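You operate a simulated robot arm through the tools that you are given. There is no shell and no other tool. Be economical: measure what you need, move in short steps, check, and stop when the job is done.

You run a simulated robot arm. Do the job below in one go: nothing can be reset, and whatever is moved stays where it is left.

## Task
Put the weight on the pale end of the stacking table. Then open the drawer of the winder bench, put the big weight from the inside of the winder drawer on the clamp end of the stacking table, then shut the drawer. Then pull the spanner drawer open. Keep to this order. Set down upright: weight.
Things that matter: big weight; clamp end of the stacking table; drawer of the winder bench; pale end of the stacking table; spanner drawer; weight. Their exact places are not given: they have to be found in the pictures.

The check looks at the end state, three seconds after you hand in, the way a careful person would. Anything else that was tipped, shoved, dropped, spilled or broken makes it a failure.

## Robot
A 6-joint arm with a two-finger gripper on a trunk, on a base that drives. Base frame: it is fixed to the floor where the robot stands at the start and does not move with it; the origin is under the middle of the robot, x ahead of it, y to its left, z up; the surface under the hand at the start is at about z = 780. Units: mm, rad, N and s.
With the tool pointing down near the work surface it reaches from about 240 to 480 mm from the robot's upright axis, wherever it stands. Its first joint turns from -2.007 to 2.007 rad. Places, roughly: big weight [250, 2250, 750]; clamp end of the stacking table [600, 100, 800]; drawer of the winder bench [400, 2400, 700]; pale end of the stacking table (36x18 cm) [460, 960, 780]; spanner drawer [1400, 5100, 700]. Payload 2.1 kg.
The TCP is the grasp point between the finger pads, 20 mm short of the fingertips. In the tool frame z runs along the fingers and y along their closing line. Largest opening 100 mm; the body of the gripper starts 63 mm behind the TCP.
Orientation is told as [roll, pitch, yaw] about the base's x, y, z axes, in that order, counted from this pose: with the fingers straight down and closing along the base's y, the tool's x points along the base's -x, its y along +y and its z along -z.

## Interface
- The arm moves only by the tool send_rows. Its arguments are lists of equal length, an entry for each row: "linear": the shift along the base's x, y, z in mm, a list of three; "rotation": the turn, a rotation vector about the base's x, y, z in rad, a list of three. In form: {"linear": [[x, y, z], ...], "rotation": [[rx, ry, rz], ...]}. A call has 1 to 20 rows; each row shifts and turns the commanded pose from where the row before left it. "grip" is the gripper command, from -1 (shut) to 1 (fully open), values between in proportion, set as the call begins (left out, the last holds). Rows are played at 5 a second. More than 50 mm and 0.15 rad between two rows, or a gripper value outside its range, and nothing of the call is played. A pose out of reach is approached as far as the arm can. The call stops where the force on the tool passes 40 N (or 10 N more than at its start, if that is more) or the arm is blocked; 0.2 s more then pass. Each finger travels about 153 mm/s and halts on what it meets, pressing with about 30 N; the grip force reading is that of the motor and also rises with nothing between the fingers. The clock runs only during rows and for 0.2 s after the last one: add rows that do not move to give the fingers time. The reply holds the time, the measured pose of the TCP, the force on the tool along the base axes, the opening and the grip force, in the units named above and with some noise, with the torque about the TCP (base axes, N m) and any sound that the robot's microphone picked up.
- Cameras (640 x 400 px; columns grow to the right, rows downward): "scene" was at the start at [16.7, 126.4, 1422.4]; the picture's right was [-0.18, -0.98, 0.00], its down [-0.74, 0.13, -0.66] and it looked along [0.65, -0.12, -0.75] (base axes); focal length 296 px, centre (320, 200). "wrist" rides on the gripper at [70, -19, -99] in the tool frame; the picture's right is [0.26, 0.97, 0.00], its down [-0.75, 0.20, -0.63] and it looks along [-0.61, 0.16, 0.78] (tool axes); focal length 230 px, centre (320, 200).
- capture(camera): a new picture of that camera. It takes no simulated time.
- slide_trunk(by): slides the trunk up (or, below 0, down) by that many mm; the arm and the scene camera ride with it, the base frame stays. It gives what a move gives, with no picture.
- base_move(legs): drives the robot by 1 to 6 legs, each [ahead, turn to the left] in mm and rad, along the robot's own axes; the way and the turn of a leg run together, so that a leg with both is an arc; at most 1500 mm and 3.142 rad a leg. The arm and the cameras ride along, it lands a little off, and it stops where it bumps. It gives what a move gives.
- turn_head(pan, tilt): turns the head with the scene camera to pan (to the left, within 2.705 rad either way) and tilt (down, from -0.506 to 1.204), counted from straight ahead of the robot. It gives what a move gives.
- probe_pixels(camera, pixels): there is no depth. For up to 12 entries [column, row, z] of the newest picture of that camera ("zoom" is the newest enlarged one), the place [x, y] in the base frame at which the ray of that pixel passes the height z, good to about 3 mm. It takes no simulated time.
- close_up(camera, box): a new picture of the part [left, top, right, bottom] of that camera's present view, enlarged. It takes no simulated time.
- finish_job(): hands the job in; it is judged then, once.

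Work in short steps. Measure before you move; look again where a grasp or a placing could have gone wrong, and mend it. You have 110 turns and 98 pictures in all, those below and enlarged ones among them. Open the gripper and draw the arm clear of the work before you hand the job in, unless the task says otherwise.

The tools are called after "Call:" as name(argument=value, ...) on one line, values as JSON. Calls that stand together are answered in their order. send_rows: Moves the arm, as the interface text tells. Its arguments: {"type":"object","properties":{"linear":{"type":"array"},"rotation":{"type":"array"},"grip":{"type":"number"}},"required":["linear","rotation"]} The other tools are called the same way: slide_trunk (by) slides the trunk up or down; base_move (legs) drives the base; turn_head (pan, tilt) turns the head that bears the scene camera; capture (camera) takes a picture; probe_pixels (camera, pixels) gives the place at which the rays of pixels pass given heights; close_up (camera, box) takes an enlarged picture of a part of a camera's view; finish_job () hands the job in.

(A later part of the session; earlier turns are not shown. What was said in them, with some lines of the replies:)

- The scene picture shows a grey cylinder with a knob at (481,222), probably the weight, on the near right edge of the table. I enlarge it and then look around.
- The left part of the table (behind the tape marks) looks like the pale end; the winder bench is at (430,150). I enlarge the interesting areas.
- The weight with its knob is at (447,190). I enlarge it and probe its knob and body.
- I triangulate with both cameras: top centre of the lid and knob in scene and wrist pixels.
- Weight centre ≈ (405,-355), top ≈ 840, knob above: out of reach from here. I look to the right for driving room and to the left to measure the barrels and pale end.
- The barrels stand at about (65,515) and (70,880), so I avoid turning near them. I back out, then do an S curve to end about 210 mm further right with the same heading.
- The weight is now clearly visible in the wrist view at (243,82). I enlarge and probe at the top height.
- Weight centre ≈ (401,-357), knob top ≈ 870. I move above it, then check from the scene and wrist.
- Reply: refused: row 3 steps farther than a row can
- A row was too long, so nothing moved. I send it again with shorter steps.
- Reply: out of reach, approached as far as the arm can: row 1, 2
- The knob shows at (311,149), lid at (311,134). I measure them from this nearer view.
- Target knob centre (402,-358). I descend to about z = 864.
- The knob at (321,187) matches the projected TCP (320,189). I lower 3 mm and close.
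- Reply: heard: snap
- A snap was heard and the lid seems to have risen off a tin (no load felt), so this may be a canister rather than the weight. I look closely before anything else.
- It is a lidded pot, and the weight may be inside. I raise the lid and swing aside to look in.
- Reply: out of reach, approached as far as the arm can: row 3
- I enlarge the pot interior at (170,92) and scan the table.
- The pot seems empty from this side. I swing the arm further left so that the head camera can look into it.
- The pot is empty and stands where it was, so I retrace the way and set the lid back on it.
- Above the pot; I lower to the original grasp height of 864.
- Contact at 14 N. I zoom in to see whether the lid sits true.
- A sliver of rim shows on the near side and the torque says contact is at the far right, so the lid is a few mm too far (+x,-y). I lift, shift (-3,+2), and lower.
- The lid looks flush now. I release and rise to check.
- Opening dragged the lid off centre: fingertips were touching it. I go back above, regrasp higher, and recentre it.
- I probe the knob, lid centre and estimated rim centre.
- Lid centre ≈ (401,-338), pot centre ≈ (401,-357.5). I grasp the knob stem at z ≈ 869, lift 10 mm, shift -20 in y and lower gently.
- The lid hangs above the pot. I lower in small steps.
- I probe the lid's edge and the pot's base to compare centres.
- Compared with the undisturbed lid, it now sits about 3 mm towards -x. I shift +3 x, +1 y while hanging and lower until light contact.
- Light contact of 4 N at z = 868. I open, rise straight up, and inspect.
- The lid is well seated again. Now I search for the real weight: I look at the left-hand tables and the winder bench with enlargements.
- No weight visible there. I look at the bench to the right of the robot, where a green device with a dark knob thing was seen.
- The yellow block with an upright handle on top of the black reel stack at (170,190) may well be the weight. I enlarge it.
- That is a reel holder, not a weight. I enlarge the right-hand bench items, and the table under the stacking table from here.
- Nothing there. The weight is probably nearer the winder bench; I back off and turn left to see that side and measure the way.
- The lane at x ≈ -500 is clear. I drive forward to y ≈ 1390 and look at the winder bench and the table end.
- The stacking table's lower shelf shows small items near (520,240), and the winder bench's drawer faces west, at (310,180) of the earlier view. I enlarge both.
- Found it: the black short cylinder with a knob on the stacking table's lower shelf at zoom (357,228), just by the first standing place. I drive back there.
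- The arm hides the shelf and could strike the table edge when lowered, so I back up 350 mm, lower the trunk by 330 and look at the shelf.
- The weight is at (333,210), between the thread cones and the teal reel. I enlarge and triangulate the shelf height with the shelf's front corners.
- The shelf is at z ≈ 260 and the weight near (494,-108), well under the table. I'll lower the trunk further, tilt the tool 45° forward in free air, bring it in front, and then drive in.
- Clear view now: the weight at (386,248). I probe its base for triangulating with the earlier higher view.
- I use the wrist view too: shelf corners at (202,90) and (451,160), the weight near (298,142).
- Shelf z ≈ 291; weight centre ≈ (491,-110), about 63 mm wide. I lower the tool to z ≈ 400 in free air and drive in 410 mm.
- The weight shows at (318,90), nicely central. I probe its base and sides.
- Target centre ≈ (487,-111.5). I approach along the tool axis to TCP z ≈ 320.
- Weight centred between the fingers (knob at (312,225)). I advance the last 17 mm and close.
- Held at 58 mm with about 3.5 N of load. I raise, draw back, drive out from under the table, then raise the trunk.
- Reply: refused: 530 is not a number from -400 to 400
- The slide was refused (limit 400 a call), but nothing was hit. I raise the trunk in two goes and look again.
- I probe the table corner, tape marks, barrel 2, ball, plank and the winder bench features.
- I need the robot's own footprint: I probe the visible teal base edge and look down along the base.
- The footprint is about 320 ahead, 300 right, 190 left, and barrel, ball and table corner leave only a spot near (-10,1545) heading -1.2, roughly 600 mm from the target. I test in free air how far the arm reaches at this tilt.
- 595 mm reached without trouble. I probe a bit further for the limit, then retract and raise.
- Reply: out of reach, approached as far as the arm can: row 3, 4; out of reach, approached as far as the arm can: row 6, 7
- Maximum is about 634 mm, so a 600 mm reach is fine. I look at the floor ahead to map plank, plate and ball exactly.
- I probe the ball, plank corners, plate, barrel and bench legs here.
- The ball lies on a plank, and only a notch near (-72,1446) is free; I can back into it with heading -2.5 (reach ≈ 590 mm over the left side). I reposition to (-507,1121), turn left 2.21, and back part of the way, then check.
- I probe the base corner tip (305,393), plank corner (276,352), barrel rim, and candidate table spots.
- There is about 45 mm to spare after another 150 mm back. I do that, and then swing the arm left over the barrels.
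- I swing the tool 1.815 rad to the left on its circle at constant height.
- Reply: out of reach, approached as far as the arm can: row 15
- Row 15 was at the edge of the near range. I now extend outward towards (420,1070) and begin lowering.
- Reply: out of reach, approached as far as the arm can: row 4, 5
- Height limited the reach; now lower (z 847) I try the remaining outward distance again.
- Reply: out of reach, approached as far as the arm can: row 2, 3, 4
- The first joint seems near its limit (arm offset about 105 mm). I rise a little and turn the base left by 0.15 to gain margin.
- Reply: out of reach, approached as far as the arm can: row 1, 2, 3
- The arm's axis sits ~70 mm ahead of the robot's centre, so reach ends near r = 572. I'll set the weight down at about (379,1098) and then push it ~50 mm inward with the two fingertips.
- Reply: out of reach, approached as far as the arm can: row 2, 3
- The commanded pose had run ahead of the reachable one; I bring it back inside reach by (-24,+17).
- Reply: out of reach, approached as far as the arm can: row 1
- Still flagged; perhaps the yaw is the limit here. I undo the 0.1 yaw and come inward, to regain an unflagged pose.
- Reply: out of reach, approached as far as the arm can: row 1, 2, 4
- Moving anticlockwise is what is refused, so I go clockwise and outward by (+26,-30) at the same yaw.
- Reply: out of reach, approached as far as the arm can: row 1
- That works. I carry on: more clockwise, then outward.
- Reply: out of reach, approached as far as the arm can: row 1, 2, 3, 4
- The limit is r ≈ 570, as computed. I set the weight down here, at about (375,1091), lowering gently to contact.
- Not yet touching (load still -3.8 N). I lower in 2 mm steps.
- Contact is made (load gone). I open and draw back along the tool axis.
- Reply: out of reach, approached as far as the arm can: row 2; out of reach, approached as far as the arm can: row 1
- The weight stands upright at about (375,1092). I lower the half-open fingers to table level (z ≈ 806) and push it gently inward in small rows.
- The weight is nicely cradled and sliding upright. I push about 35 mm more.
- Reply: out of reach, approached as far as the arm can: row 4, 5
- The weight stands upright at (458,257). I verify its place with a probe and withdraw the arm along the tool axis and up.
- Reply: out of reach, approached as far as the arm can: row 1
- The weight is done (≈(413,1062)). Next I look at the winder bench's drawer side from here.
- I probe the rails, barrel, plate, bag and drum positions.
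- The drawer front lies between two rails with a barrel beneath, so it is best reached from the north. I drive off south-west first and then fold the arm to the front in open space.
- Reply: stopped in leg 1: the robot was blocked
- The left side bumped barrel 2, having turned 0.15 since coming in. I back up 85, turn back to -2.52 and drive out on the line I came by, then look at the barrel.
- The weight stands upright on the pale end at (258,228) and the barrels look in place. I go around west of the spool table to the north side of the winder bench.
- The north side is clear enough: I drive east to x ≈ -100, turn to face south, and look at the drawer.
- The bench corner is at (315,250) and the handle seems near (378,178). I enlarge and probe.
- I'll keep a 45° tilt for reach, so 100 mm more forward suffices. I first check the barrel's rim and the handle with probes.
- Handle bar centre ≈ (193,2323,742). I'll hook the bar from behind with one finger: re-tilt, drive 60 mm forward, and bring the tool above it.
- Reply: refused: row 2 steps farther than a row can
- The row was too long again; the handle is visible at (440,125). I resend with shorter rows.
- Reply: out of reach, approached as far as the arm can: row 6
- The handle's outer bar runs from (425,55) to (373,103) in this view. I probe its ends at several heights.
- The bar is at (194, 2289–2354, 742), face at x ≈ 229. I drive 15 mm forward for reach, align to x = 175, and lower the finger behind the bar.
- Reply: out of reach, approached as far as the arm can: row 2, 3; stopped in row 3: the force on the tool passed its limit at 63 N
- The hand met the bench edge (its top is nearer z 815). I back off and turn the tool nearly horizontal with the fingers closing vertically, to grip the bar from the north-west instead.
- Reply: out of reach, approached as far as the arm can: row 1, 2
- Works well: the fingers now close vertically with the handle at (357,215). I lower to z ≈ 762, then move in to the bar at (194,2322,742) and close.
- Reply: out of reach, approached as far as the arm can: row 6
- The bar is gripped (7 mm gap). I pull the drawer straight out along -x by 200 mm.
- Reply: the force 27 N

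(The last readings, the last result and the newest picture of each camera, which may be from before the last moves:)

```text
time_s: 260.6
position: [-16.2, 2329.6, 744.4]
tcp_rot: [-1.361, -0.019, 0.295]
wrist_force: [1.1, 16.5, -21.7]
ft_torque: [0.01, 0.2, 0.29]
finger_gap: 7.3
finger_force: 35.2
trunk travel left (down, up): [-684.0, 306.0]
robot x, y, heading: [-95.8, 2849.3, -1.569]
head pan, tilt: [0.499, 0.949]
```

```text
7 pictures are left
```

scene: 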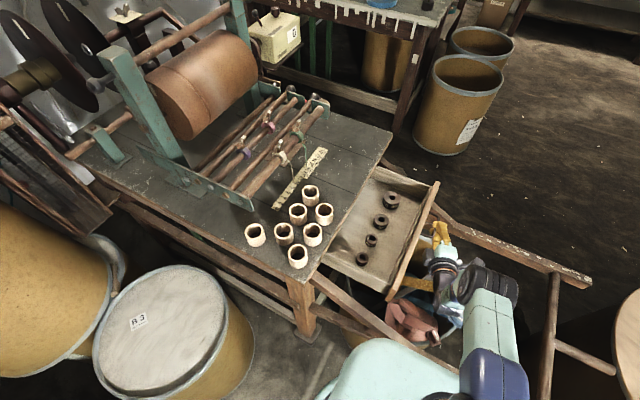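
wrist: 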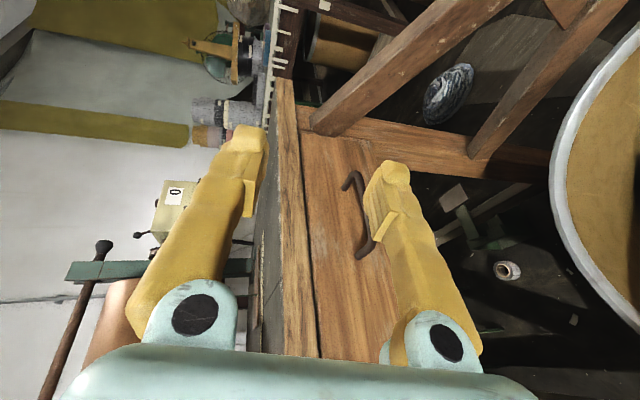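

The drawer is open and shows four dark weights; the biggest is at (391,200). I enlarge and probe it.

Call:
close_up(camera="scene", box=[330, 160, 450, 280])

Call:
probe_pixels(camera="scene", pixels=[[391, 200, 730], [391, 206, 710], [391, 196, 750], [382, 220, 720], [436, 185, 780], [389, 295, 780], [378, 165, 780], [324, 258, 780]])

```text
3.33 times, centred on (390, 220) of scene
```

zoom: 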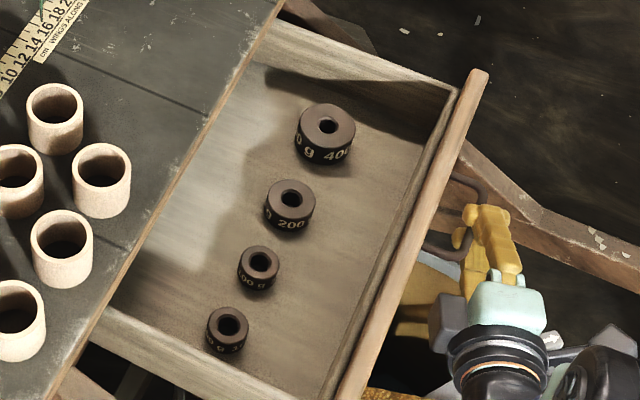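

```text
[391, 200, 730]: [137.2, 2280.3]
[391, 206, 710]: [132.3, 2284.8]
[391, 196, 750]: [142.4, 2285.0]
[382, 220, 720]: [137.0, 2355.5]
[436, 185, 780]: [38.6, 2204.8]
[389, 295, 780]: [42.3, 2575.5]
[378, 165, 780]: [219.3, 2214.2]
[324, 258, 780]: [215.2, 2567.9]
```

The 400 g weight is at about (137,2283). I release the handle, back off, unroll the tool and tilt it to 45° ready for a pick.

Call:
send_rows(linear=[[0, 0, 0], [0, 0, 0], [-28, 0, 0], [-28, 10, 10], [0, 0, 14], [0, 0, 14], [0, 0, 14], [0, 0, 14], [0, 0, 14], [0, 0, 10], [0, 0, 10], [0, 0, 10], [0, 0, 0], [0, 0, 0], [0, 0, 0], [0, 0, 0], [0, 0, 0], [0, 0, 0], [0, 0, 0], [0, 0, 0]], rotation=[[0, 0, 0], [0, 0, 0], [0, 0, 0], [0, 0, 0], [0.0386, -0.133, -0.0358], [0.0386, -0.133, -0.0358], [0.0386, -0.133, -0.0358], [0.0386, -0.133, -0.0358], [0.0386, -0.133, -0.0358], [0.0386, -0.133, -0.0358], [0.0386, -0.133, -0.0358], [0.0386, -0.133, -0.0358], [0.0386, -0.133, -0.0358], [0.0386, -0.133, -0.0358], [0.0386, -0.133, -0.0358], [0.129, 0.037, 0], [0.129, 0.037, 0], [0.129, 0.037, 0], [0.129, 0.037, 0], [0, 0, 0]], grip=0.7)

```text
time_s: 264.8
position: [-71.5, 2339.8, 856.5]
tcp_rot: [-0.03, -0.798, -1.316]
wrist_force: [-0.6, -0.2, -0.3]
ft_torque: [-0.05, -0.01, -0.02]
finger_gap: 85.0
finger_force: 0.2
trunk travel left (down, up): [-684.0, 306.0]
robot x, y, heading: [-100.1, 2846.9, -1.567]
head pan, tilt: [0.499, 0.949]
```

Tool is ready (tilt 45°). I move over the drawer and look with the wrist camera.

Call:
send_rows(linear=[[38, -4, -4], [38, -4, -4], [38, -4, -8], [38, -4, -10], [33, -6, -15], [0, 0, -15], [0, 0, 0]], rotation=[[0, 0, 0], [0, 0, 0], [0, 0, 0], [0, 0, 0], [0, 0, 0], [0, 0, 0], [0, 0, 0]])

Call:
capture(camera="wrist")

```text
time_s: 266.4
position: [113.7, 2316.7, 801.7]
tcp_rot: [-0.031, -0.797, -1.315]
wrist_force: [0.2, -0.6, -0.2]
ft_torque: [0.01, -0.01, 0.02]
finger_gap: 85.0
finger_force: 0.1
trunk travel left (down, up): [-684.0, 306.0]
robot x, y, heading: [-100.9, 2847.8, -1.566]
head pan, tilt: [0.499, 0.949]
```

```text
5 pictures are left
```

wrist: 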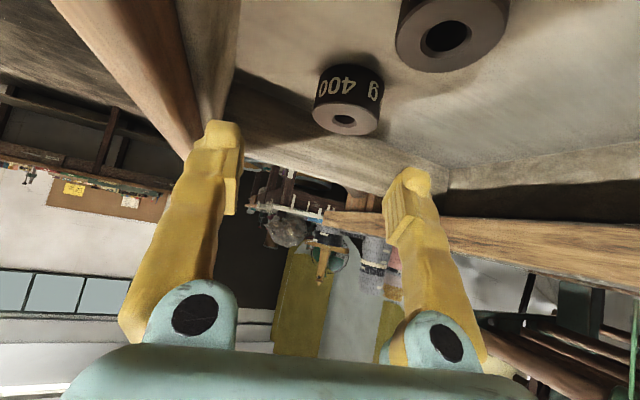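

I probe the 400 g weight: hole at (343,121), its near base at (354,66), sides at (315,118) and (380,120).

Call:
probe_pixels(camera="wrist", pixels=[[344, 119, 730], [344, 119, 740], [344, 119, 750], [354, 66, 690], [354, 66, 700], [354, 66, 710], [314, 110, 730], [380, 115, 730], [318, 75, 700], [385, 80, 700]])

Call:
probe_pixels(camera="zoom", pixels=[[327, 124, 730], [327, 124, 740], [327, 124, 750], [325, 163, 700], [325, 163, 710], [325, 163, 690]])

```text
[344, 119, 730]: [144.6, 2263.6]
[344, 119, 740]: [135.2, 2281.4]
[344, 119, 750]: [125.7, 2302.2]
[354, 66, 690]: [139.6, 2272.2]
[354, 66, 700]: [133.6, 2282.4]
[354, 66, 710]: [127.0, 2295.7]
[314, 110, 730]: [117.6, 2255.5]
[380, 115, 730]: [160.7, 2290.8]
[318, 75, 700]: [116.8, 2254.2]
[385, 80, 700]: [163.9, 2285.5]
```

```text
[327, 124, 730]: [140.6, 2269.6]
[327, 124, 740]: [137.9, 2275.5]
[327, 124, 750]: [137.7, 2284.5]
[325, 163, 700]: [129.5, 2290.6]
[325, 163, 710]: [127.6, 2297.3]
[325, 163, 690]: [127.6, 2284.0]
```

Weight centre ≈ (139.5,2273), floor ≈ 710, top ≈ 736. I move in along the tool axis to TCP (138,2280,737), close, and lift.

Call:
send_rows(linear=[[12, -7, -15], [12, -8, -15], [0, -11, -15], [0, -11, -12], [0, 0, -7], [0, 0, 0]], rotation=[[0, 0, 0], [0, 0, 0], [0, 0, 0], [0, 0, 0], [0, 0, 0], [0, 0, 0]])

Call:
send_rows(linear=[[0, 0, 0], [0, 0, 0], [0, 0, 0], [0, 0, 0]], rotation=[[0, 0, 0], [0, 0, 0], [0, 0, 0], [0, 0, 0]], grip=-1)

Call:
send_rows(linear=[[0, 0, 10], [0, 0, 30], [-5, 10, 35], [-5, 10, 35], [0, 0, 0]], rotation=[[0, 0, 0], [0, 0, 0], [0, 0, 0], [0, 0, 0], [0, 0, 0]])

```text
time_s: 267.8
position: [137.0, 2299.1, 736.9]
tcp_rot: [-0.031, -0.798, -1.314]
wrist_force: [0.1, 0.1, 0.5]
ft_torque: [0.01, -0.01, 0.01]
finger_gap: 84.9
finger_force: 0.0
out of reach, approached as far as the arm can: row 4
trunk travel left (down, up): [-684.0, 306.0]
robot x, y, heading: [-101.5, 2846.5, -1.57]
head pan, tilt: [0.499, 0.949]
```

```text
time_s: 268.8
position: [138.1, 2298.9, 737.1]
tcp_rot: [-0.03, -0.798, -1.317]
wrist_force: [-1.0, 0.1, -1.3]
ft_torque: [-0.02, 0.01, -0.03]
finger_gap: 43.7
finger_force: 30.2
trunk travel left (down, up): [-684.0, 306.0]
robot x, y, heading: [-100.5, 2852.2, -1.567]
head pan, tilt: [0.499, 0.949]
```

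```text
time_s: 270.0
position: [126.4, 2315.2, 846.6]
tcp_rot: [-0.03, -0.795, -1.315]
wrist_force: [0.5, 0.7, -3.6]
ft_torque: [0.12, 0.02, 0.05]
finger_gap: 42.1
finger_force: 30.3
trunk travel left (down, up): [-684.0, 306.0]
robot x, y, heading: [-98.1, 2847.6, -1.566]
head pan, tilt: [0.499, 0.949]
```

The grip fell short of centre (42 mm chord) and may slip. I set the weight back in the drawer 17 mm nearer, open, advance 18 mm, and regrasp it at its middle.

Call:
send_rows(linear=[[4, 0, -35], [4, 1, -35], [3, 0, -30], [0, 0, -7], [0, 0, -2], [0, 0, 0]], rotation=[[0, 0, 0], [0, 0, 0], [0, 0, 0], [0, 0, 0], [0, 0, 0], [0, 0, 0]])

Call:
send_rows(linear=[[0, 0, 0], [0, 0, 0], [0, 0, 0], [0, -9, 0], [0, -8, 0], [0, 0, 0]], rotation=[[0, 0, 0], [0, 0, 0], [0, 0, 0], [0, 0, 0], [0, 0, 0], [0, 0, 0]], grip=0.7)

Call:
capture(camera="wrist")

```text
time_s: 271.4
position: [139.9, 2317.1, 736.9]
tcp_rot: [-0.029, -0.799, -1.316]
wrist_force: [-0.4, 0.0, -4.3]
ft_torque: [0.1, 0.03, 0.0]
finger_gap: 41.6
finger_force: 30.0
trunk travel left (down, up): [-684.0, 306.0]
robot x, y, heading: [-98.8, 2852.6, -1.567]
head pan, tilt: [0.499, 0.949]
```

```text
time_s: 272.8
position: [136.6, 2302.6, 737.9]
tcp_rot: [-0.035, -0.8, -1.317]
wrist_force: [0.4, -0.3, -0.6]
ft_torque: [0.03, -0.03, 0.04]
finger_gap: 85.1
finger_force: 0.0
trunk travel left (down, up): [-684.0, 306.0]
robot x, y, heading: [-99.8, 2849.3, -1.568]
head pan, tilt: [0.499, 0.949]
```

```text
4 pictures are left
```

wrist: 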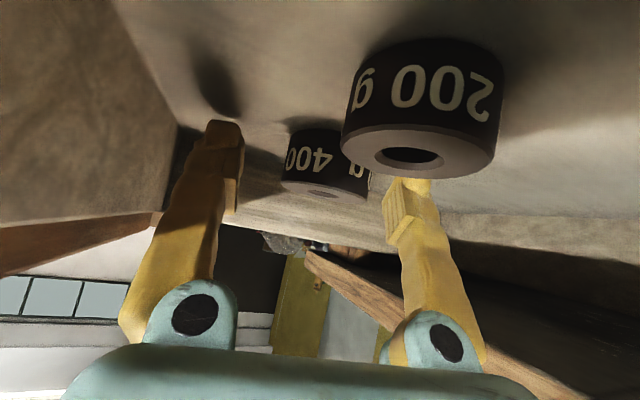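

The 400 g weight is upright at (328,160), still a bit ahead. I probe how far.

Call:
probe_pixels(camera="wrist", pixels=[[325, 131, 710], [325, 190, 736], [283, 178, 736], [370, 170, 736], [285, 150, 720], [420, 155, 736], [345, 140, 736], [500, 140, 736]])

```text
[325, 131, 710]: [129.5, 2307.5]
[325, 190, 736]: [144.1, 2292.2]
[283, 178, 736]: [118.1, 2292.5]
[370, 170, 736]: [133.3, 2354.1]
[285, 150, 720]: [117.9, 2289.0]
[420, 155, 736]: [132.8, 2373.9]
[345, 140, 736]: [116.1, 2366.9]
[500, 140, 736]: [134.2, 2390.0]
```

It is about 12 mm further in than the pads. I drive the base 12 mm forward with the fingers astride it, then close and lift.

Call:
base_move(legs=[[12, 0]])

Call:
send_rows(linear=[[2, 0, -1], [0, 0, 0], [0, 0, 0], [0, 0, 0], [0, 0, 0]], rotation=[[0, 0, 0], [0, 0, 0], [0, 0, 0], [0, 0, 0], [0, 0, 0]], grip=-1)

Call:
send_rows(linear=[[0, 0, 10], [0, 0, 30], [-5, 10, 35], [-5, 10, 35], [-20, 20, 20], [-30, 20, 10], [-30, 20, 0], [0, 0, 0]], rotation=[[0, 0, 0], [0, 0, 0], [0, 0, 0], [0, 0, 0], [0, 0, 0], [0, 0, 0], [0, 0, 0], [0, 0, 0]])

```text
time_s: 273.6
position: [138.1, 2290.7, 738.9]
tcp_rot: [-0.034, -0.802, -1.316]
wrist_force: [-0.4, 0.2, 0.0]
ft_torque: [0.0, 0.0, 0.0]
finger_gap: 85.3
finger_force: 0.0
trunk travel left (down, up): [-684.0, 306.0]
robot x, y, heading: [-99.0, 2835.3, -1.562]
head pan, tilt: [0.499, 0.949]
```

```text
time_s: 274.8
position: [138.8, 2290.2, 738.0]
tcp_rot: [-0.035, -0.8, -1.315]
wrist_force: [0.0, -0.6, 4.1]
ft_torque: [0.0, -0.13, -0.06]
finger_gap: 47.4
finger_force: 30.5
trunk travel left (down, up): [-684.0, 306.0]
robot x, y, heading: [-101.0, 2838.9, -1.566]
head pan, tilt: [0.499, 0.949]
```

```text
time_s: 276.6
position: [48.7, 2368.8, 875.5]
tcp_rot: [-0.035, -0.8, -1.316]
wrist_force: [0.5, 0.4, -4.9]
ft_torque: [0.02, 0.02, 0.01]
finger_gap: 47.6
finger_force: 29.7
trunk travel left (down, up): [-684.0, 306.0]
robot x, y, heading: [-95.2, 2839.6, -1.566]
head pan, tilt: [0.499, 0.949]
```

Firmly held now (47.5 mm, ~4.9 N). I drive the whole way round to the clamp end in two chained moves, ending at about (-550,-104) facing the table.

Call:
base_move(legs=[[-220, 0], [0, -1.576], [1500, 0], [437, 0], [0, 1.571], [1500, 0]])

Call:
base_move(legs=[[0, 0.7295], [1500, 0], [729, 0], [0, 0.8415]])

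```text
time_s: 302.2
position: [-1912.1, 1119.1, 876.8]
tcp_rot: [-0.035, -0.8, -1.34]
wrist_force: [0.0, 0.1, -3.3]
ft_torque: [0.03, 0.02, 0.0]
finger_gap: 47.1
finger_force: 30.1
trunk travel left (down, up): [-684.0, 306.0]
robot x, y, heading: [-2050.9, 1591.1, -1.591]
head pan, tilt: [0.499, 0.949]
```

```text
time_s: 317.4
position: [-105.3, 47.6, 877.0]
tcp_rot: [-0.036, -0.801, 0.238]
wrist_force: [-0.2, -1.0, -4.4]
ft_torque: [0.03, -0.01, 0.0]
finger_gap: 47.0
finger_force: 30.1
trunk travel left (down, up): [-684.0, 306.0]
robot x, y, heading: [-571.3, -97.0, -0.01]
head pan, tilt: [0.499, 0.949]
```

All well: TCP at (-105,48). I drive in 590 mm and check the free spot with one picture.

Call:
base_move(legs=[[590, 0.01]])

Call:
turn_head(pan=0.0, tilt=0.8)

Call:
capture(camera="scene")

Call:
probe_pixels(camera="scene", pixels=[[320, 200, 780], [280, 200, 780], [360, 200, 780], [320, 160, 780], [320, 240, 780]])

```text
time_s: 320.7
position: [488.8, 48.2, 876.2]
tcp_rot: [-0.036, -0.798, 0.247]
wrist_force: [0.4, 0.9, -3.8]
ft_torque: [0.0, 0.01, 0.0]
finger_gap: 46.9
finger_force: 29.5
trunk travel left (down, up): [-684.0, 306.0]
robot x, y, heading: [19.7, -100.8, -0.002]
head pan, tilt: [0.499, 0.949]
```

```text
time_s: 321.6
position: [488.7, 48.8, 876.3]
tcp_rot: [-0.034, -0.8, 0.248]
wrist_force: [0.6, -0.9, -3.6]
ft_torque: [0.02, -0.01, 0.02]
finger_gap: 47.1
finger_force: 29.8
trunk travel left (down, up): [-684.0, 306.0]
robot x, y, heading: [21.0, -99.0, -0.005]
head pan, tilt: [0.0, 0.799]
```

```text
3 pictures are left
```

scene: 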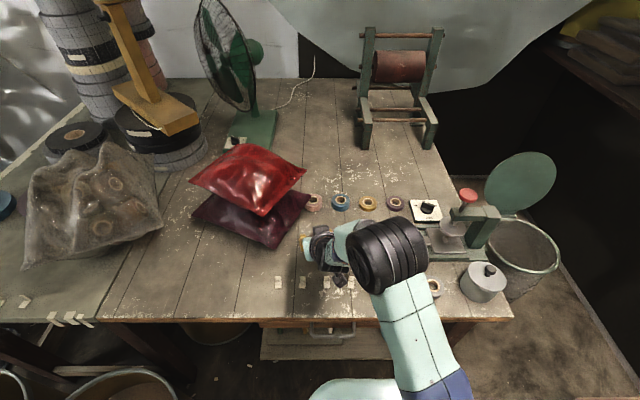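

```text
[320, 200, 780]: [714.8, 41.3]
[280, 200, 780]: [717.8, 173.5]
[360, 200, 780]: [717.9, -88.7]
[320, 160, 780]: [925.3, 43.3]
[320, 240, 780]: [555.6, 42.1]
```

The clear spot is around (570,40), at about px (318,235). I extend there and lower towards the table.

Call:
send_rows(linear=[[27, -3, -10], [27, -3, -15], [27, -3, -20], [0, 0, -12], [0, 0, -6], [0, 0, -3], [0, 0, 0]], rotation=[[0, 0, 0], [0, 0, 0], [0, 0, 0], [0, 0, 0], [0, 0, 0], [0, 0, 0], [0, 0, 0]])

Call:
send_rows(linear=[[0, 0, -2], [0, 0, 0]], rotation=[[0, 0, 0], [0, 0, 0]])

Call:
send_rows(linear=[[0, 0, -1.5], [0, 0, 0]], rotation=[[0, 0, 0], [0, 0, 0]])

```text
time_s: 323.2
position: [568.6, 40.0, 811.3]
tcp_rot: [-0.036, -0.801, 0.249]
wrist_force: [0.7, 0.0, -3.1]
ft_torque: [0.01, -0.01, 0.01]
finger_gap: 47.1
finger_force: 30.2
trunk travel left (down, up): [-684.0, 306.0]
robot x, y, heading: [19.4, -98.5, -0.004]
head pan, tilt: [0.0, 0.799]
```

```text
time_s: 323.9
position: [569.8, 38.5, 809.3]
tcp_rot: [-0.035, -0.799, 0.25]
wrist_force: [-0.1, 0.1, -3.5]
ft_torque: [-0.01, 0.01, 0.0]
finger_gap: 47.3
finger_force: 30.3
trunk travel left (down, up): [-684.0, 306.0]
robot x, y, heading: [22.4, -97.0, -0.006]
head pan, tilt: [0.0, 0.799]
```

```text
time_s: 324.4
position: [569.1, 39.3, 809.2]
tcp_rot: [-0.035, -0.804, 0.251]
wrist_force: [2.9, 2.3, 2.6]
ft_torque: [0.2, -0.02, -0.03]
finger_gap: 47.0
finger_force: 30.0
trunk travel left (down, up): [-684.0, 306.0]
robot x, y, heading: [21.2, -98.3, -0.004]
head pan, tilt: [0.0, 0.799]
```

Contact felt (load gone). I release, retreat along the tool axis, and then drive back the same way round to the winder drawer.

Call:
send_rows(linear=[[0, 0, 0], [0, 0, 0], [0, 0, 0], [-16, -4, 16], [-17, -4, 17], [-17, -4, 17], [0, 0, 25], [0, 0, 0]], rotation=[[0, 0, 0], [0, 0, 0], [0, 0, 0], [0, 0, 0], [0, 0, 0], [0, 0, 0], [0, 0, 0], [0, 0, 0]], grip=0.6)

Call:
close_up(camera="scene", box=[220, 150, 480, 320])

Call:
base_move(legs=[[-590, 0], [0, 2.295], [1500, 0], [744, 0], [0, -0.719]])

```text
time_s: 326.2
position: [519.0, 28.0, 881.6]
tcp_rot: [-0.035, -0.799, 0.248]
wrist_force: [0.7, -0.6, 0.0]
ft_torque: [-0.01, -0.01, -0.01]
finger_gap: 80.1
finger_force: 0.1
trunk travel left (down, up): [-684.0, 306.0]
robot x, y, heading: [19.2, -96.7, -0.001]
head pan, tilt: [0.0, 0.799]
```

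```text
2.35 times, centred on (350, 235) of scene
```

zoom: 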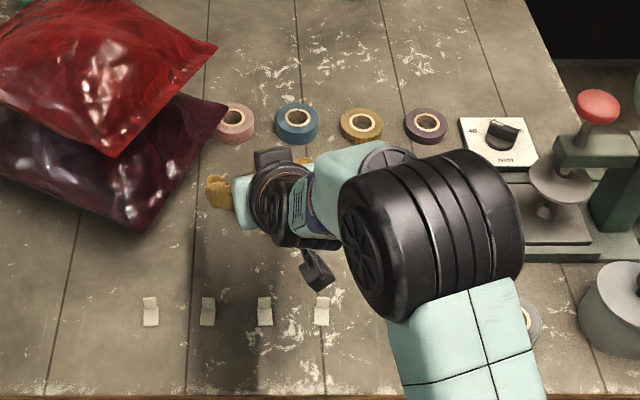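

```text
time_s: 347.6
position: [-2174.4, 2099.3, 881.8]
tcp_rot: [-0.033, -0.799, 1.815]
wrist_force: [-0.5, 0.3, 0.1]
ft_torque: [0.02, 0.0, 0.02]
finger_gap: 80.0
finger_force: 0.0
trunk travel left (down, up): [-684.0, 306.0]
robot x, y, heading: [-2052.0, 1601.7, 1.565]
head pan, tilt: [0.0, 0.799]
```

Driving on: north, then east to the drawer's north side, facing south again.

Call:
base_move(legs=[[1458, 0], [0, -1.565], [1500, 0], [444, 0], [0, -1.57], [200, 0]])

```text
time_s: 373.0
position: [25.8, 2363.3, 882.1]
tcp_rot: [-0.033, -0.801, -1.31]
wrist_force: [0.5, -1.3, -1.0]
ft_torque: [-0.03, -0.01, 0.01]
finger_gap: 79.9
finger_force: 0.1
trunk travel left (down, up): [-684.0, 306.0]
robot x, y, heading: [-108.8, 2863.7, -1.562]
head pan, tilt: [0.0, 0.799]
```

In place. I close the fingers, go west of the drawer front and lower to z ≈ 736, clear of the handle.

Call:
send_rows(linear=[[-22, 14, 0], [-22, 14, 0], [-22, 14, 0], [0, 0, -42], [0, 0, -42], [0, 0, -42], [0, 0, -20], [0, 0, 0]], rotation=[[0, 0, 0], [0, 0, 0], [0, 0, 0], [0, 0, 0], [0, 0, 0], [0, 0, 0], [0, 0, 0], [0, 0, 0]], grip=-1)

Call:
send_rows(linear=[[12, 0, 0], [12, 0, 0], [12, 0, 0], [12, 0, 0], [12, 0, 0], [12, 0, 0], [12, 0, 0], [12, 0, 0], [12, 0, 0], [12, 0, 0], [12, 0, 0], [12, 0, 0], [12, 0, 0], [12, 0, 0], [12, 0, 0], [12, 0, 0], [10, 0, 0], [8, 0, 0], [5, 0, 0], [0, 0, 0]], rotation=[[0, 0, 0], [0, 0, 0], [0, 0, 0], [0, 0, 0], [0, 0, 0], [0, 0, 0], [0, 0, 0], [0, 0, 0], [0, 0, 0], [0, 0, 0], [0, 0, 0], [0, 0, 0], [0, 0, 0], [0, 0, 0], [0, 0, 0], [0, 0, 0], [0, 0, 0], [0, 0, 0], [0, 0, 0], [0, 0, 0]])

```text
time_s: 374.8
position: [-41.2, 2405.6, 735.6]
tcp_rot: [-0.036, -0.802, -1.309]
wrist_force: [-0.1, 0.8, 0.2]
ft_torque: [-0.01, -0.05, -0.02]
finger_gap: 0.2
finger_force: 29.7
trunk travel left (down, up): [-684.0, 306.0]
robot x, y, heading: [-107.7, 2863.8, -1.56]
head pan, tilt: [0.0, 0.799]
```

```text
time_s: 379.0
position: [173.9, 2406.4, 735.5]
tcp_rot: [-0.038, -0.802, -1.308]
wrist_force: [-1.0, 0.6, 0.9]
ft_torque: [0.03, -0.08, 0.08]
finger_gap: 0.0
finger_force: 29.9
trunk travel left (down, up): [-684.0, 306.0]
robot x, y, heading: [-106.9, 2862.1, -1.558]
head pan, tilt: [0.0, 0.799]
```

Little resistance so far at x = 174; I push on in small steps until the drawer stops.

Call:
send_rows(linear=[[5, 0, 0], [5, 0, 0], [5, 0, 0], [4, 0, 0], [4, 0, 0], [4, 0, 0], [4, 0, 0], [4, 0, 0], [4, 0, 0], [4, 0, 0], [0, 0, 0]], rotation=[[0, 0, 0], [0, 0, 0], [0, 0, 0], [0, 0, 0], [0, 0, 0], [0, 0, 0], [0, 0, 0], [0, 0, 0], [0, 0, 0], [0, 0, 0], [0, 0, 0]])

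```text
time_s: 380.1
position: [183.5, 2406.5, 736.8]
tcp_rot: [-0.038, -0.798, -1.324]
wrist_force: [-27.6, 2.5, 8.2]
ft_torque: [0.26, -2.28, 1.49]
finger_gap: 0.0
finger_force: 29.7
trunk travel left (down, up): [-684.0, 306.0]
robot x, y, heading: [-107.3, 2860.4, -1.565]
head pan, tilt: [0.0, 0.799]
stopped in row 5: the force on the tool passed its limit at 44 N (the readings are from after the stop); the commanded pose is now the measured one
```

The contact torque says the hand met the bench edge near z 806. I back off 12, lower 38 mm and push the panel itself until it stops.

Call:
send_rows(linear=[[-12, 0, 0], [0, 0, -20], [0, 0, -18], [6, 0, 0], [4, 0, 0], [3, 0, 0], [3, 0, 0], [3, 0, 0], [3, 0, 0], [3, 0, 0], [3, 0, 0], [0, 0, 0]], rotation=[[0, 0, 0], [0, 0, 0], [0, 0, 0], [0, 0, 0], [0, 0, 0], [0, 0, 0], [0, 0, 0], [0, 0, 0], [0, 0, 0], [0, 0, 0], [0, 0, 0], [0, 0, 0]])

```text
time_s: 382.3
position: [191.9, 2405.8, 695.8]
tcp_rot: [-0.047, -0.793, -1.324]
wrist_force: [-25.3, 1.4, 9.4]
ft_torque: [0.38, -2.17, 1.34]
finger_gap: 0.0
finger_force: 29.7
trunk travel left (down, up): [-684.0, 306.0]
robot x, y, heading: [-106.2, 2861.8, -1.577]
head pan, tilt: [0.0, 0.799]
stopped in row 11: the force on the tool passed its limit at 43 N (the readings are from after the stop); the commanded pose is now the measured one
```

The drawer front is now home against its stop (x 192, 43 N on the panel). I retreat, and drive towards the spanner bench in the far corner and take a look.

Call:
send_rows(linear=[[-20, 0, 0], [-25, 0, 10], [-25, 0, 40], [0, 10, 45], [0, 10, 45], [0, 10, 40], [0, 0, 0]], rotation=[[0, 0, 0], [0, 0, 0], [0, 0, 0], [0, 0, 0], [0, 0, 0], [0, 0, 0], [0, 0, 0]])

Call:
base_move(legs=[[-200, 0], [0, 3.13], [900, 0], [0, -1.571], [650, 0], [0, 0.8]])

Call:
turn_head(pan=0.15, tilt=0.45)

Call:
capture(camera="scene")

```text
time_s: 383.9
position: [128.7, 2436.9, 872.0]
tcp_rot: [-0.053, -0.787, -1.312]
wrist_force: [-0.2, 0.2, -0.5]
ft_torque: [0.02, 0.01, 0.02]
finger_gap: 0.0
finger_force: 29.8
trunk travel left (down, up): [-684.0, 306.0]
robot x, y, heading: [-111.1, 2862.1, -1.573]
head pan, tilt: [0.0, 0.799]
```

```text
time_s: 406.3
position: [695.7, 4415.0, 872.5]
tcp_rot: [-0.051, -0.789, 1.027]
wrist_force: [0.6, -0.6, -0.3]
ft_torque: [-0.01, 0.0, 0.0]
finger_gap: 0.0
finger_force: 29.5
trunk travel left (down, up): [-684.0, 306.0]
robot x, y, heading: [552.4, 3949.1, 0.771]
head pan, tilt: [0.0, 0.799]
```

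```text
time_s: 407.1
position: [695.6, 4414.3, 873.2]
tcp_rot: [-0.051, -0.789, 1.028]
wrist_force: [0.0, -0.4, -0.1]
ft_torque: [-0.02, -0.01, -0.02]
finger_gap: 0.0
finger_force: 29.4
trunk travel left (down, up): [-684.0, 306.0]
robot x, y, heading: [551.9, 3947.9, 0.776]
head pan, tilt: [0.15, 0.45]
```

```text
1 pictures are left
```

scene: 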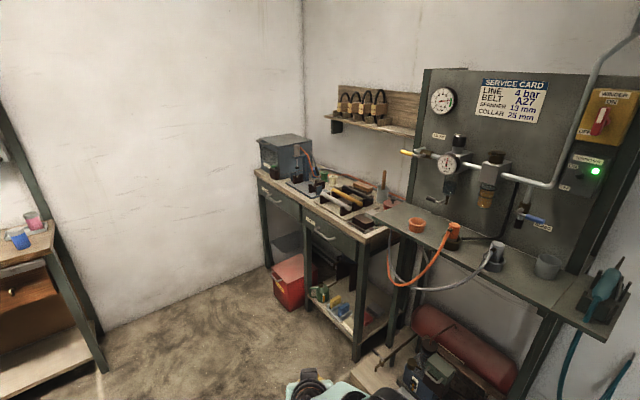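

Two drawers with handles at (271,195) and (323,233). I use the last picture to read any labels and probe both handles.

Call:
close_up(camera="scene", box=[240, 160, 420, 280])

Call:
probe_pixels(camera="scene", pixels=[[262, 190, 680], [281, 201, 680], [313, 229, 680], [333, 239, 680], [323, 235, 680], [323, 235, 720], [271, 197, 680], [255, 172, 780], [385, 238, 780], [355, 360, 0], [266, 268, 0]])

```text
3.33 times, centred on (330, 220) of scene
```

zoom: 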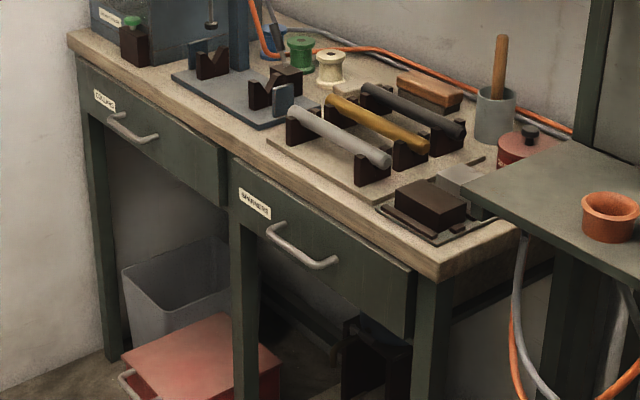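

```text
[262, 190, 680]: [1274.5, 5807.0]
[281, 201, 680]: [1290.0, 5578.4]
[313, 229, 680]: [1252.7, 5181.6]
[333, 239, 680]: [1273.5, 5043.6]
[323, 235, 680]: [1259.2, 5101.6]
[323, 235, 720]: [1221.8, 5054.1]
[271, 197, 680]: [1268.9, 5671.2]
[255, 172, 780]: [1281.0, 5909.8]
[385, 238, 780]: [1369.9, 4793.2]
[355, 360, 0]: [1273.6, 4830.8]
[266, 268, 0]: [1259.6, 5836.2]
```

The right-hand drawer is labelled SPANNERS; its bar is about (1231, 5010–5145, 711). I drive to (600,5075) facing the bench and turn the tool horizontal with the fingers closing vertically.

Call:
base_move(legs=[[0, 0.754], [1128, 0], [0, -1.528]])

Call:
send_rows(linear=[[6.5, -13.6, -9.4], [6.5, -13.6, -9.4], [6.5, -13.6, -9.4], [6.5, -13.6, -9.4], [6.5, -13.6, -9.4], [6.5, -13.6, -9.4], [6.5, -13.6, -9.4], [6.5, -13.6, -9.4], [6.5, -13.6, -9.4], [6.5, -13.6, -9.4], [6.5, -13.6, -9.4], [6.5, -13.6, -9.4], [6.5, -13.6, -9.4], [6.5, -13.6, -9.4], [6.5, -13.6, -9.4], [6.5, -13.6, -9.4], [6.5, -13.6, -9.4], [0, 0, 0]], rotation=[[0.0327, -0.128, 0], [0.0327, -0.128, 0], [0.0327, -0.128, 0], [0.0327, -0.128, 0], [0, 0, -0.125], [0, 0, -0.125], [-0.138, 0, 0.036], [-0.138, 0, 0.036], [-0.138, 0, 0.036], [-0.138, 0, 0.036], [-0.138, 0, 0.036], [-0.138, 0, 0.036], [-0.138, 0, 0.036], [-0.138, 0, 0.036], [-0.138, 0, 0.036], [-0.138, 0, 0.036], [-0.138, 0, 0.036], [0, 0, 0]], grip=1)

```text
time_s: 418.7
position: [1022.0, 5324.3, 872.5]
tcp_rot: [-0.05, -0.789, 0.262]
wrist_force: [0.0, 0.0, -0.1]
ft_torque: [0.0, 0.01, -0.03]
finger_gap: 0.0
finger_force: 29.2
trunk travel left (down, up): [-684.0, 306.0]
robot x, y, heading: [592.1, 5088.6, 0.009]
head pan, tilt: [0.15, 0.45]
```

```text
time_s: 422.5
position: [1131.7, 5093.3, 712.2]
tcp_rot: [-1.359, 0.008, 1.574]
wrist_force: [-0.2, -0.5, 0.1]
ft_torque: [0.03, 0.03, -0.02]
finger_gap: 99.8
finger_force: 0.0
trunk travel left (down, up): [-684.0, 306.0]
robot x, y, heading: [593.4, 5089.1, 0.008]
head pan, tilt: [0.15, 0.45]
5 turns are left
```

The tool is ready at (1131.7,5093,712). I move in to the bar and close.

Call:
send_rows(linear=[[12.5, -2, 0], [12.5, -2, 0], [12.5, -2, 0], [12.5, -2, 0], [12.5, -2, 0], [12.5, -2, 0], [12, -2, 0], [10, -2, 0], [8, 0, 0], [0, 0, 0]], rotation=[[0, 0, 0], [0, 0, 0], [0, 0, 0], [0, 0, 0], [0, 0, 0], [0, 0, 0], [0, 0, 0], [0, 0, 0], [0, 0, 0], [0, 0, 0]])

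Call:
send_rows(linear=[[0, 0, 0], [0, 0, 0], [0, 0, 0], [0, 0, 0], [0, 0, 0]], rotation=[[0, 0, 0], [0, 0, 0], [0, 0, 0], [0, 0, 0], [0, 0, 0]], grip=-1)

```text
time_s: 424.7
position: [1198.3, 5077.0, 737.1]
tcp_rot: [-1.36, 0.007, 1.571]
wrist_force: [0.2, 0.3, 0.3]
ft_torque: [0.01, 0.0, -0.01]
finger_gap: 100.0
finger_force: 0.0
out of reach, approached as far as the arm can: row 5, 6, 7, 8, 9
trunk travel left (down, up): [-684.0, 306.0]
robot x, y, heading: [593.9, 5089.9, 0.006]
head pan, tilt: [0.15, 0.45]
```

```text
time_s: 425.9
position: [1196.5, 5077.6, 731.7]
tcp_rot: [-1.348, 0.006, 1.573]
wrist_force: [-16.4, 0.1, -24.7]
ft_torque: [-0.15, 0.37, 0.18]
finger_gap: 8.9
finger_force: 36.3
trunk travel left (down, up): [-684.0, 306.0]
robot x, y, heading: [596.3, 5088.5, 0.002]
head pan, tilt: [0.15, 0.45]
4 turns are left
```

The bar is gripped (8.9 mm, firm). I pull the drawer by driving the base straight back 200 mm.

Call:
base_move(legs=[[-200, 0]])

```text
time_s: 427.4
position: [998.9, 5075.3, 736.5]
tcp_rot: [-1.36, 0.005, 1.573]
wrist_force: [-0.2, -0.3, 0.3]
ft_torque: [-0.01, -0.01, 0.02]
finger_gap: 0.0
finger_force: 29.0
trunk travel left (down, up): [-684.0, 306.0]
robot x, y, heading: [394.9, 5084.1, 0.008]
head pan, tilt: [0.15, 0.45]
3 turns are left
```

It slipped off the fingertips. I open, lower to z ≈ 718, drive in deeper so the bar sits well inside the pads, grip again, and pull gently with the arm before backing off.

Call:
send_rows(linear=[[0, 0, 0], [0, 0, 0], [0, 0, 0], [-20, 0, -9], [-20, 0, -9], [0, 0, 0]], rotation=[[0, 0, 0], [0, 0, 0], [0, 0, 0], [0, 0, 0], [0, 0, 0], [0, 0, 0]], grip=1)

Call:
base_move(legs=[[263, -0.004]])

Call:
send_rows(linear=[[0, 0, 0], [0, 0, 0], [0, 0, 0], [0, 0, 0], [0, 0, 0], [0, 0, 0]], rotation=[[0, 0, 0], [0, 0, 0], [0, 0, 0], [0, 0, 0], [0, 0, 0], [0, 0, 0]], grip=-1)

Call:
send_rows(linear=[[-5, 0, 0], [-6, 0, 0], [-7, 0, 0], [-8, 0, 0], [-8, 0, 0], [-8, 0, 0], [0, 0, 0]], rotation=[[0, 0, 0], [0, 0, 0], [0, 0, 0], [0, 0, 0], [0, 0, 0], [0, 0, 0], [0, 0, 0]])

Call:
base_move(legs=[[-160, 0]])

```text
time_s: 428.9
position: [971.8, 5076.3, 706.2]
tcp_rot: [-1.361, 0.005, 1.571]
wrist_force: [0.2, 0.6, 0.9]
ft_torque: [0.0, -0.02, 0.0]
finger_gap: 100.1
finger_force: 0.0
out of reach, approached as far as the arm can: row 4, 5
trunk travel left (down, up): [-684.0, 306.0]
robot x, y, heading: [395.7, 5086.4, 0.006]
head pan, tilt: [0.15, 0.45]
```

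```text
time_s: 430.7
position: [1218.3, 5071.9, 703.7]
tcp_rot: [-1.363, 0.004, 1.565]
wrist_force: [-3.1, 0.4, -0.1]
ft_torque: [0.02, -0.19, 0.02]
finger_gap: 99.9
finger_force: 0.1
trunk travel left (down, up): [-684.0, 306.0]
robot x, y, heading: [646.4, 5087.3, 0.001]
head pan, tilt: [0.15, 0.45]
stopped in leg 1: the force on the tool passed its limit at 98 N (the readings are from after the stop); the commanded pose is now the measured one
```

```text
time_s: 431.3
position: [1223.7, 5071.6, 721.5]
tcp_rot: [-1.408, 0.008, 1.567]
wrist_force: [-1.0, 0.7, 24.4]
ft_torque: [-0.04, 0.38, 0.01]
finger_gap: 0.0
finger_force: 29.4
trunk travel left (down, up): [-684.0, 306.0]
robot x, y, heading: [649.4, 5087.1, 0.001]
head pan, tilt: [0.15, 0.45]
stopped in row 2: the force on the tool passed its limit at 48 N (the readings are from after the stop); the commanded pose is now the measured one
```

```text
time_s: 431.9
position: [1224.3, 5071.1, 721.9]
tcp_rot: [-1.425, 0.007, 1.567]
wrist_force: [0.8, 0.7, 21.2]
ft_torque: [-0.05, 0.37, 0.04]
finger_gap: 0.0
finger_force: 28.9
out of reach, approached as far as the arm can: row 1, 2
trunk travel left (down, up): [-684.0, 306.0]
robot x, y, heading: [644.7, 5084.7, -0.002]
head pan, tilt: [0.15, 0.45]
stopped in row 2: the force on the tool passed its limit at 42 N (the readings are from after the stop); the commanded pose is now the measured one
```

```text
time_s: 433.3
position: [1061.4, 5072.8, 721.1]
tcp_rot: [-1.422, 0.007, 1.568]
wrist_force: [1.0, -2.6, 27.3]
ft_torque: [-0.03, 0.37, -0.05]
finger_gap: 0.0
finger_force: 29.4
trunk travel left (down, up): [-684.0, 306.0]
robot x, y, heading: [487.8, 5086.7, -0.004]
head pan, tilt: [0.15, 0.45]
2 turns are left
```

The steady upward force shows the fingers stayed hooked over the bar and the drawer came along about 160 mm. I lift the fingers off, draw back, and open the gripper in the clear.

Call:
send_rows(linear=[[0, 0, 12], [0, 0, 15], [0, 0, 20], [0, 0, 20], [0, 0, 0]], rotation=[[0, 0, 0], [0, 0, 0], [0, 0, 0], [0, 0, 0], [0, 0, 0]])

Call:
base_move(legs=[[-180, 0]])

Call:
send_rows(linear=[[0, 0, 0], [0, 0, 0], [0, 0, 0], [0, 0, 0]], rotation=[[0, 0, 0], [0, 0, 0], [0, 0, 0], [0, 0, 0]], grip=1)

```text
time_s: 434.1
position: [1080.9, 5072.3, 727.9]
tcp_rot: [-1.378, 0.007, 1.567]
wrist_force: [-0.9, 0.2, -19.0]
ft_torque: [0.06, -0.32, -0.08]
finger_gap: 0.1
finger_force: 29.8
out of reach, approached as far as the arm can: row 1, 2, 3
trunk travel left (down, up): [-684.0, 306.0]
robot x, y, heading: [487.8, 5087.1, -0.003]
head pan, tilt: [0.15, 0.45]
stopped in row 3: the force on the tool passed its limit at 45 N (the readings are from after the stop); the commanded pose is now the measured one
```

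```text
time_s: 435.4
position: [942.4, 5072.9, 728.2]
tcp_rot: [-1.378, 0.006, 1.569]
wrist_force: [1.0, -0.6, -2.4]
ft_torque: [0.05, 0.0, 0.13]
finger_gap: 6.2
finger_force: 33.1
trunk travel left (down, up): [-684.0, 306.0]
robot x, y, heading: [346.7, 5081.5, 0.004]
head pan, tilt: [0.15, 0.45]
stopped in leg 1: the force on the tool passed its limit at 130 N (the readings are from after the stop); the commanded pose is now the measured one
```

```text
time_s: 436.4
position: [942.0, 5073.0, 729.1]
tcp_rot: [-1.382, 0.005, 1.567]
wrist_force: [-0.1, 0.0, -0.8]
ft_torque: [0.0, 0.0, 0.01]
finger_gap: 99.9
finger_force: 0.2
trunk travel left (down, up): [-684.0, 306.0]
robot x, y, heading: [354.3, 5087.6, 0.001]
head pan, tilt: [0.15, 0.45]
1 turns are left
```

The gripper is open, no force is left on the tool, and the drawer was pulled out to its stop. This is my last turn, so I hand in.

Call:
finish_job()

```text
The job is handed in.
```

I worked through all the steps in order and handed in, but not everything was checked by picture at the end.

- **Weight:** it stands upright on the pale end, confirmed by picture. It came off the lower shelf of the stacking table.
- **Big weight:** the 400 g one from the winder drawer was set on the clamp end. The load came off the gripper as it touched down, but the arm hid it in the picture, so I did not see it standing there.
- **Winder drawer:** I pushed it in until it stopped hard. I had no picture to spare to confirm it is fully shut.
- **Spanner drawer:** pulled open, judging by the force readings. The first grip slipped. The second pull ended in a hard stop at 130 N, which I took to be the end of its travel. I had no pictures left to check it.
- **Possible marks against the job:**
  - I first took a lidded pot for the weight, lifted its lid off and put it back. A snap was heard as I first gripped the knob.
  - The base bumped a barrel beside the pale end. It looked in place afterwards.
  - The gripper hit the winder bench edge with 63 N.
  - At the spanner drawer, the fingertips hit what I took to be its front at 98 N.
- **Arm:** the gripper is open, but the arm was left standing just in front of the spanner drawer. I ran out of turns to draw it further clear.
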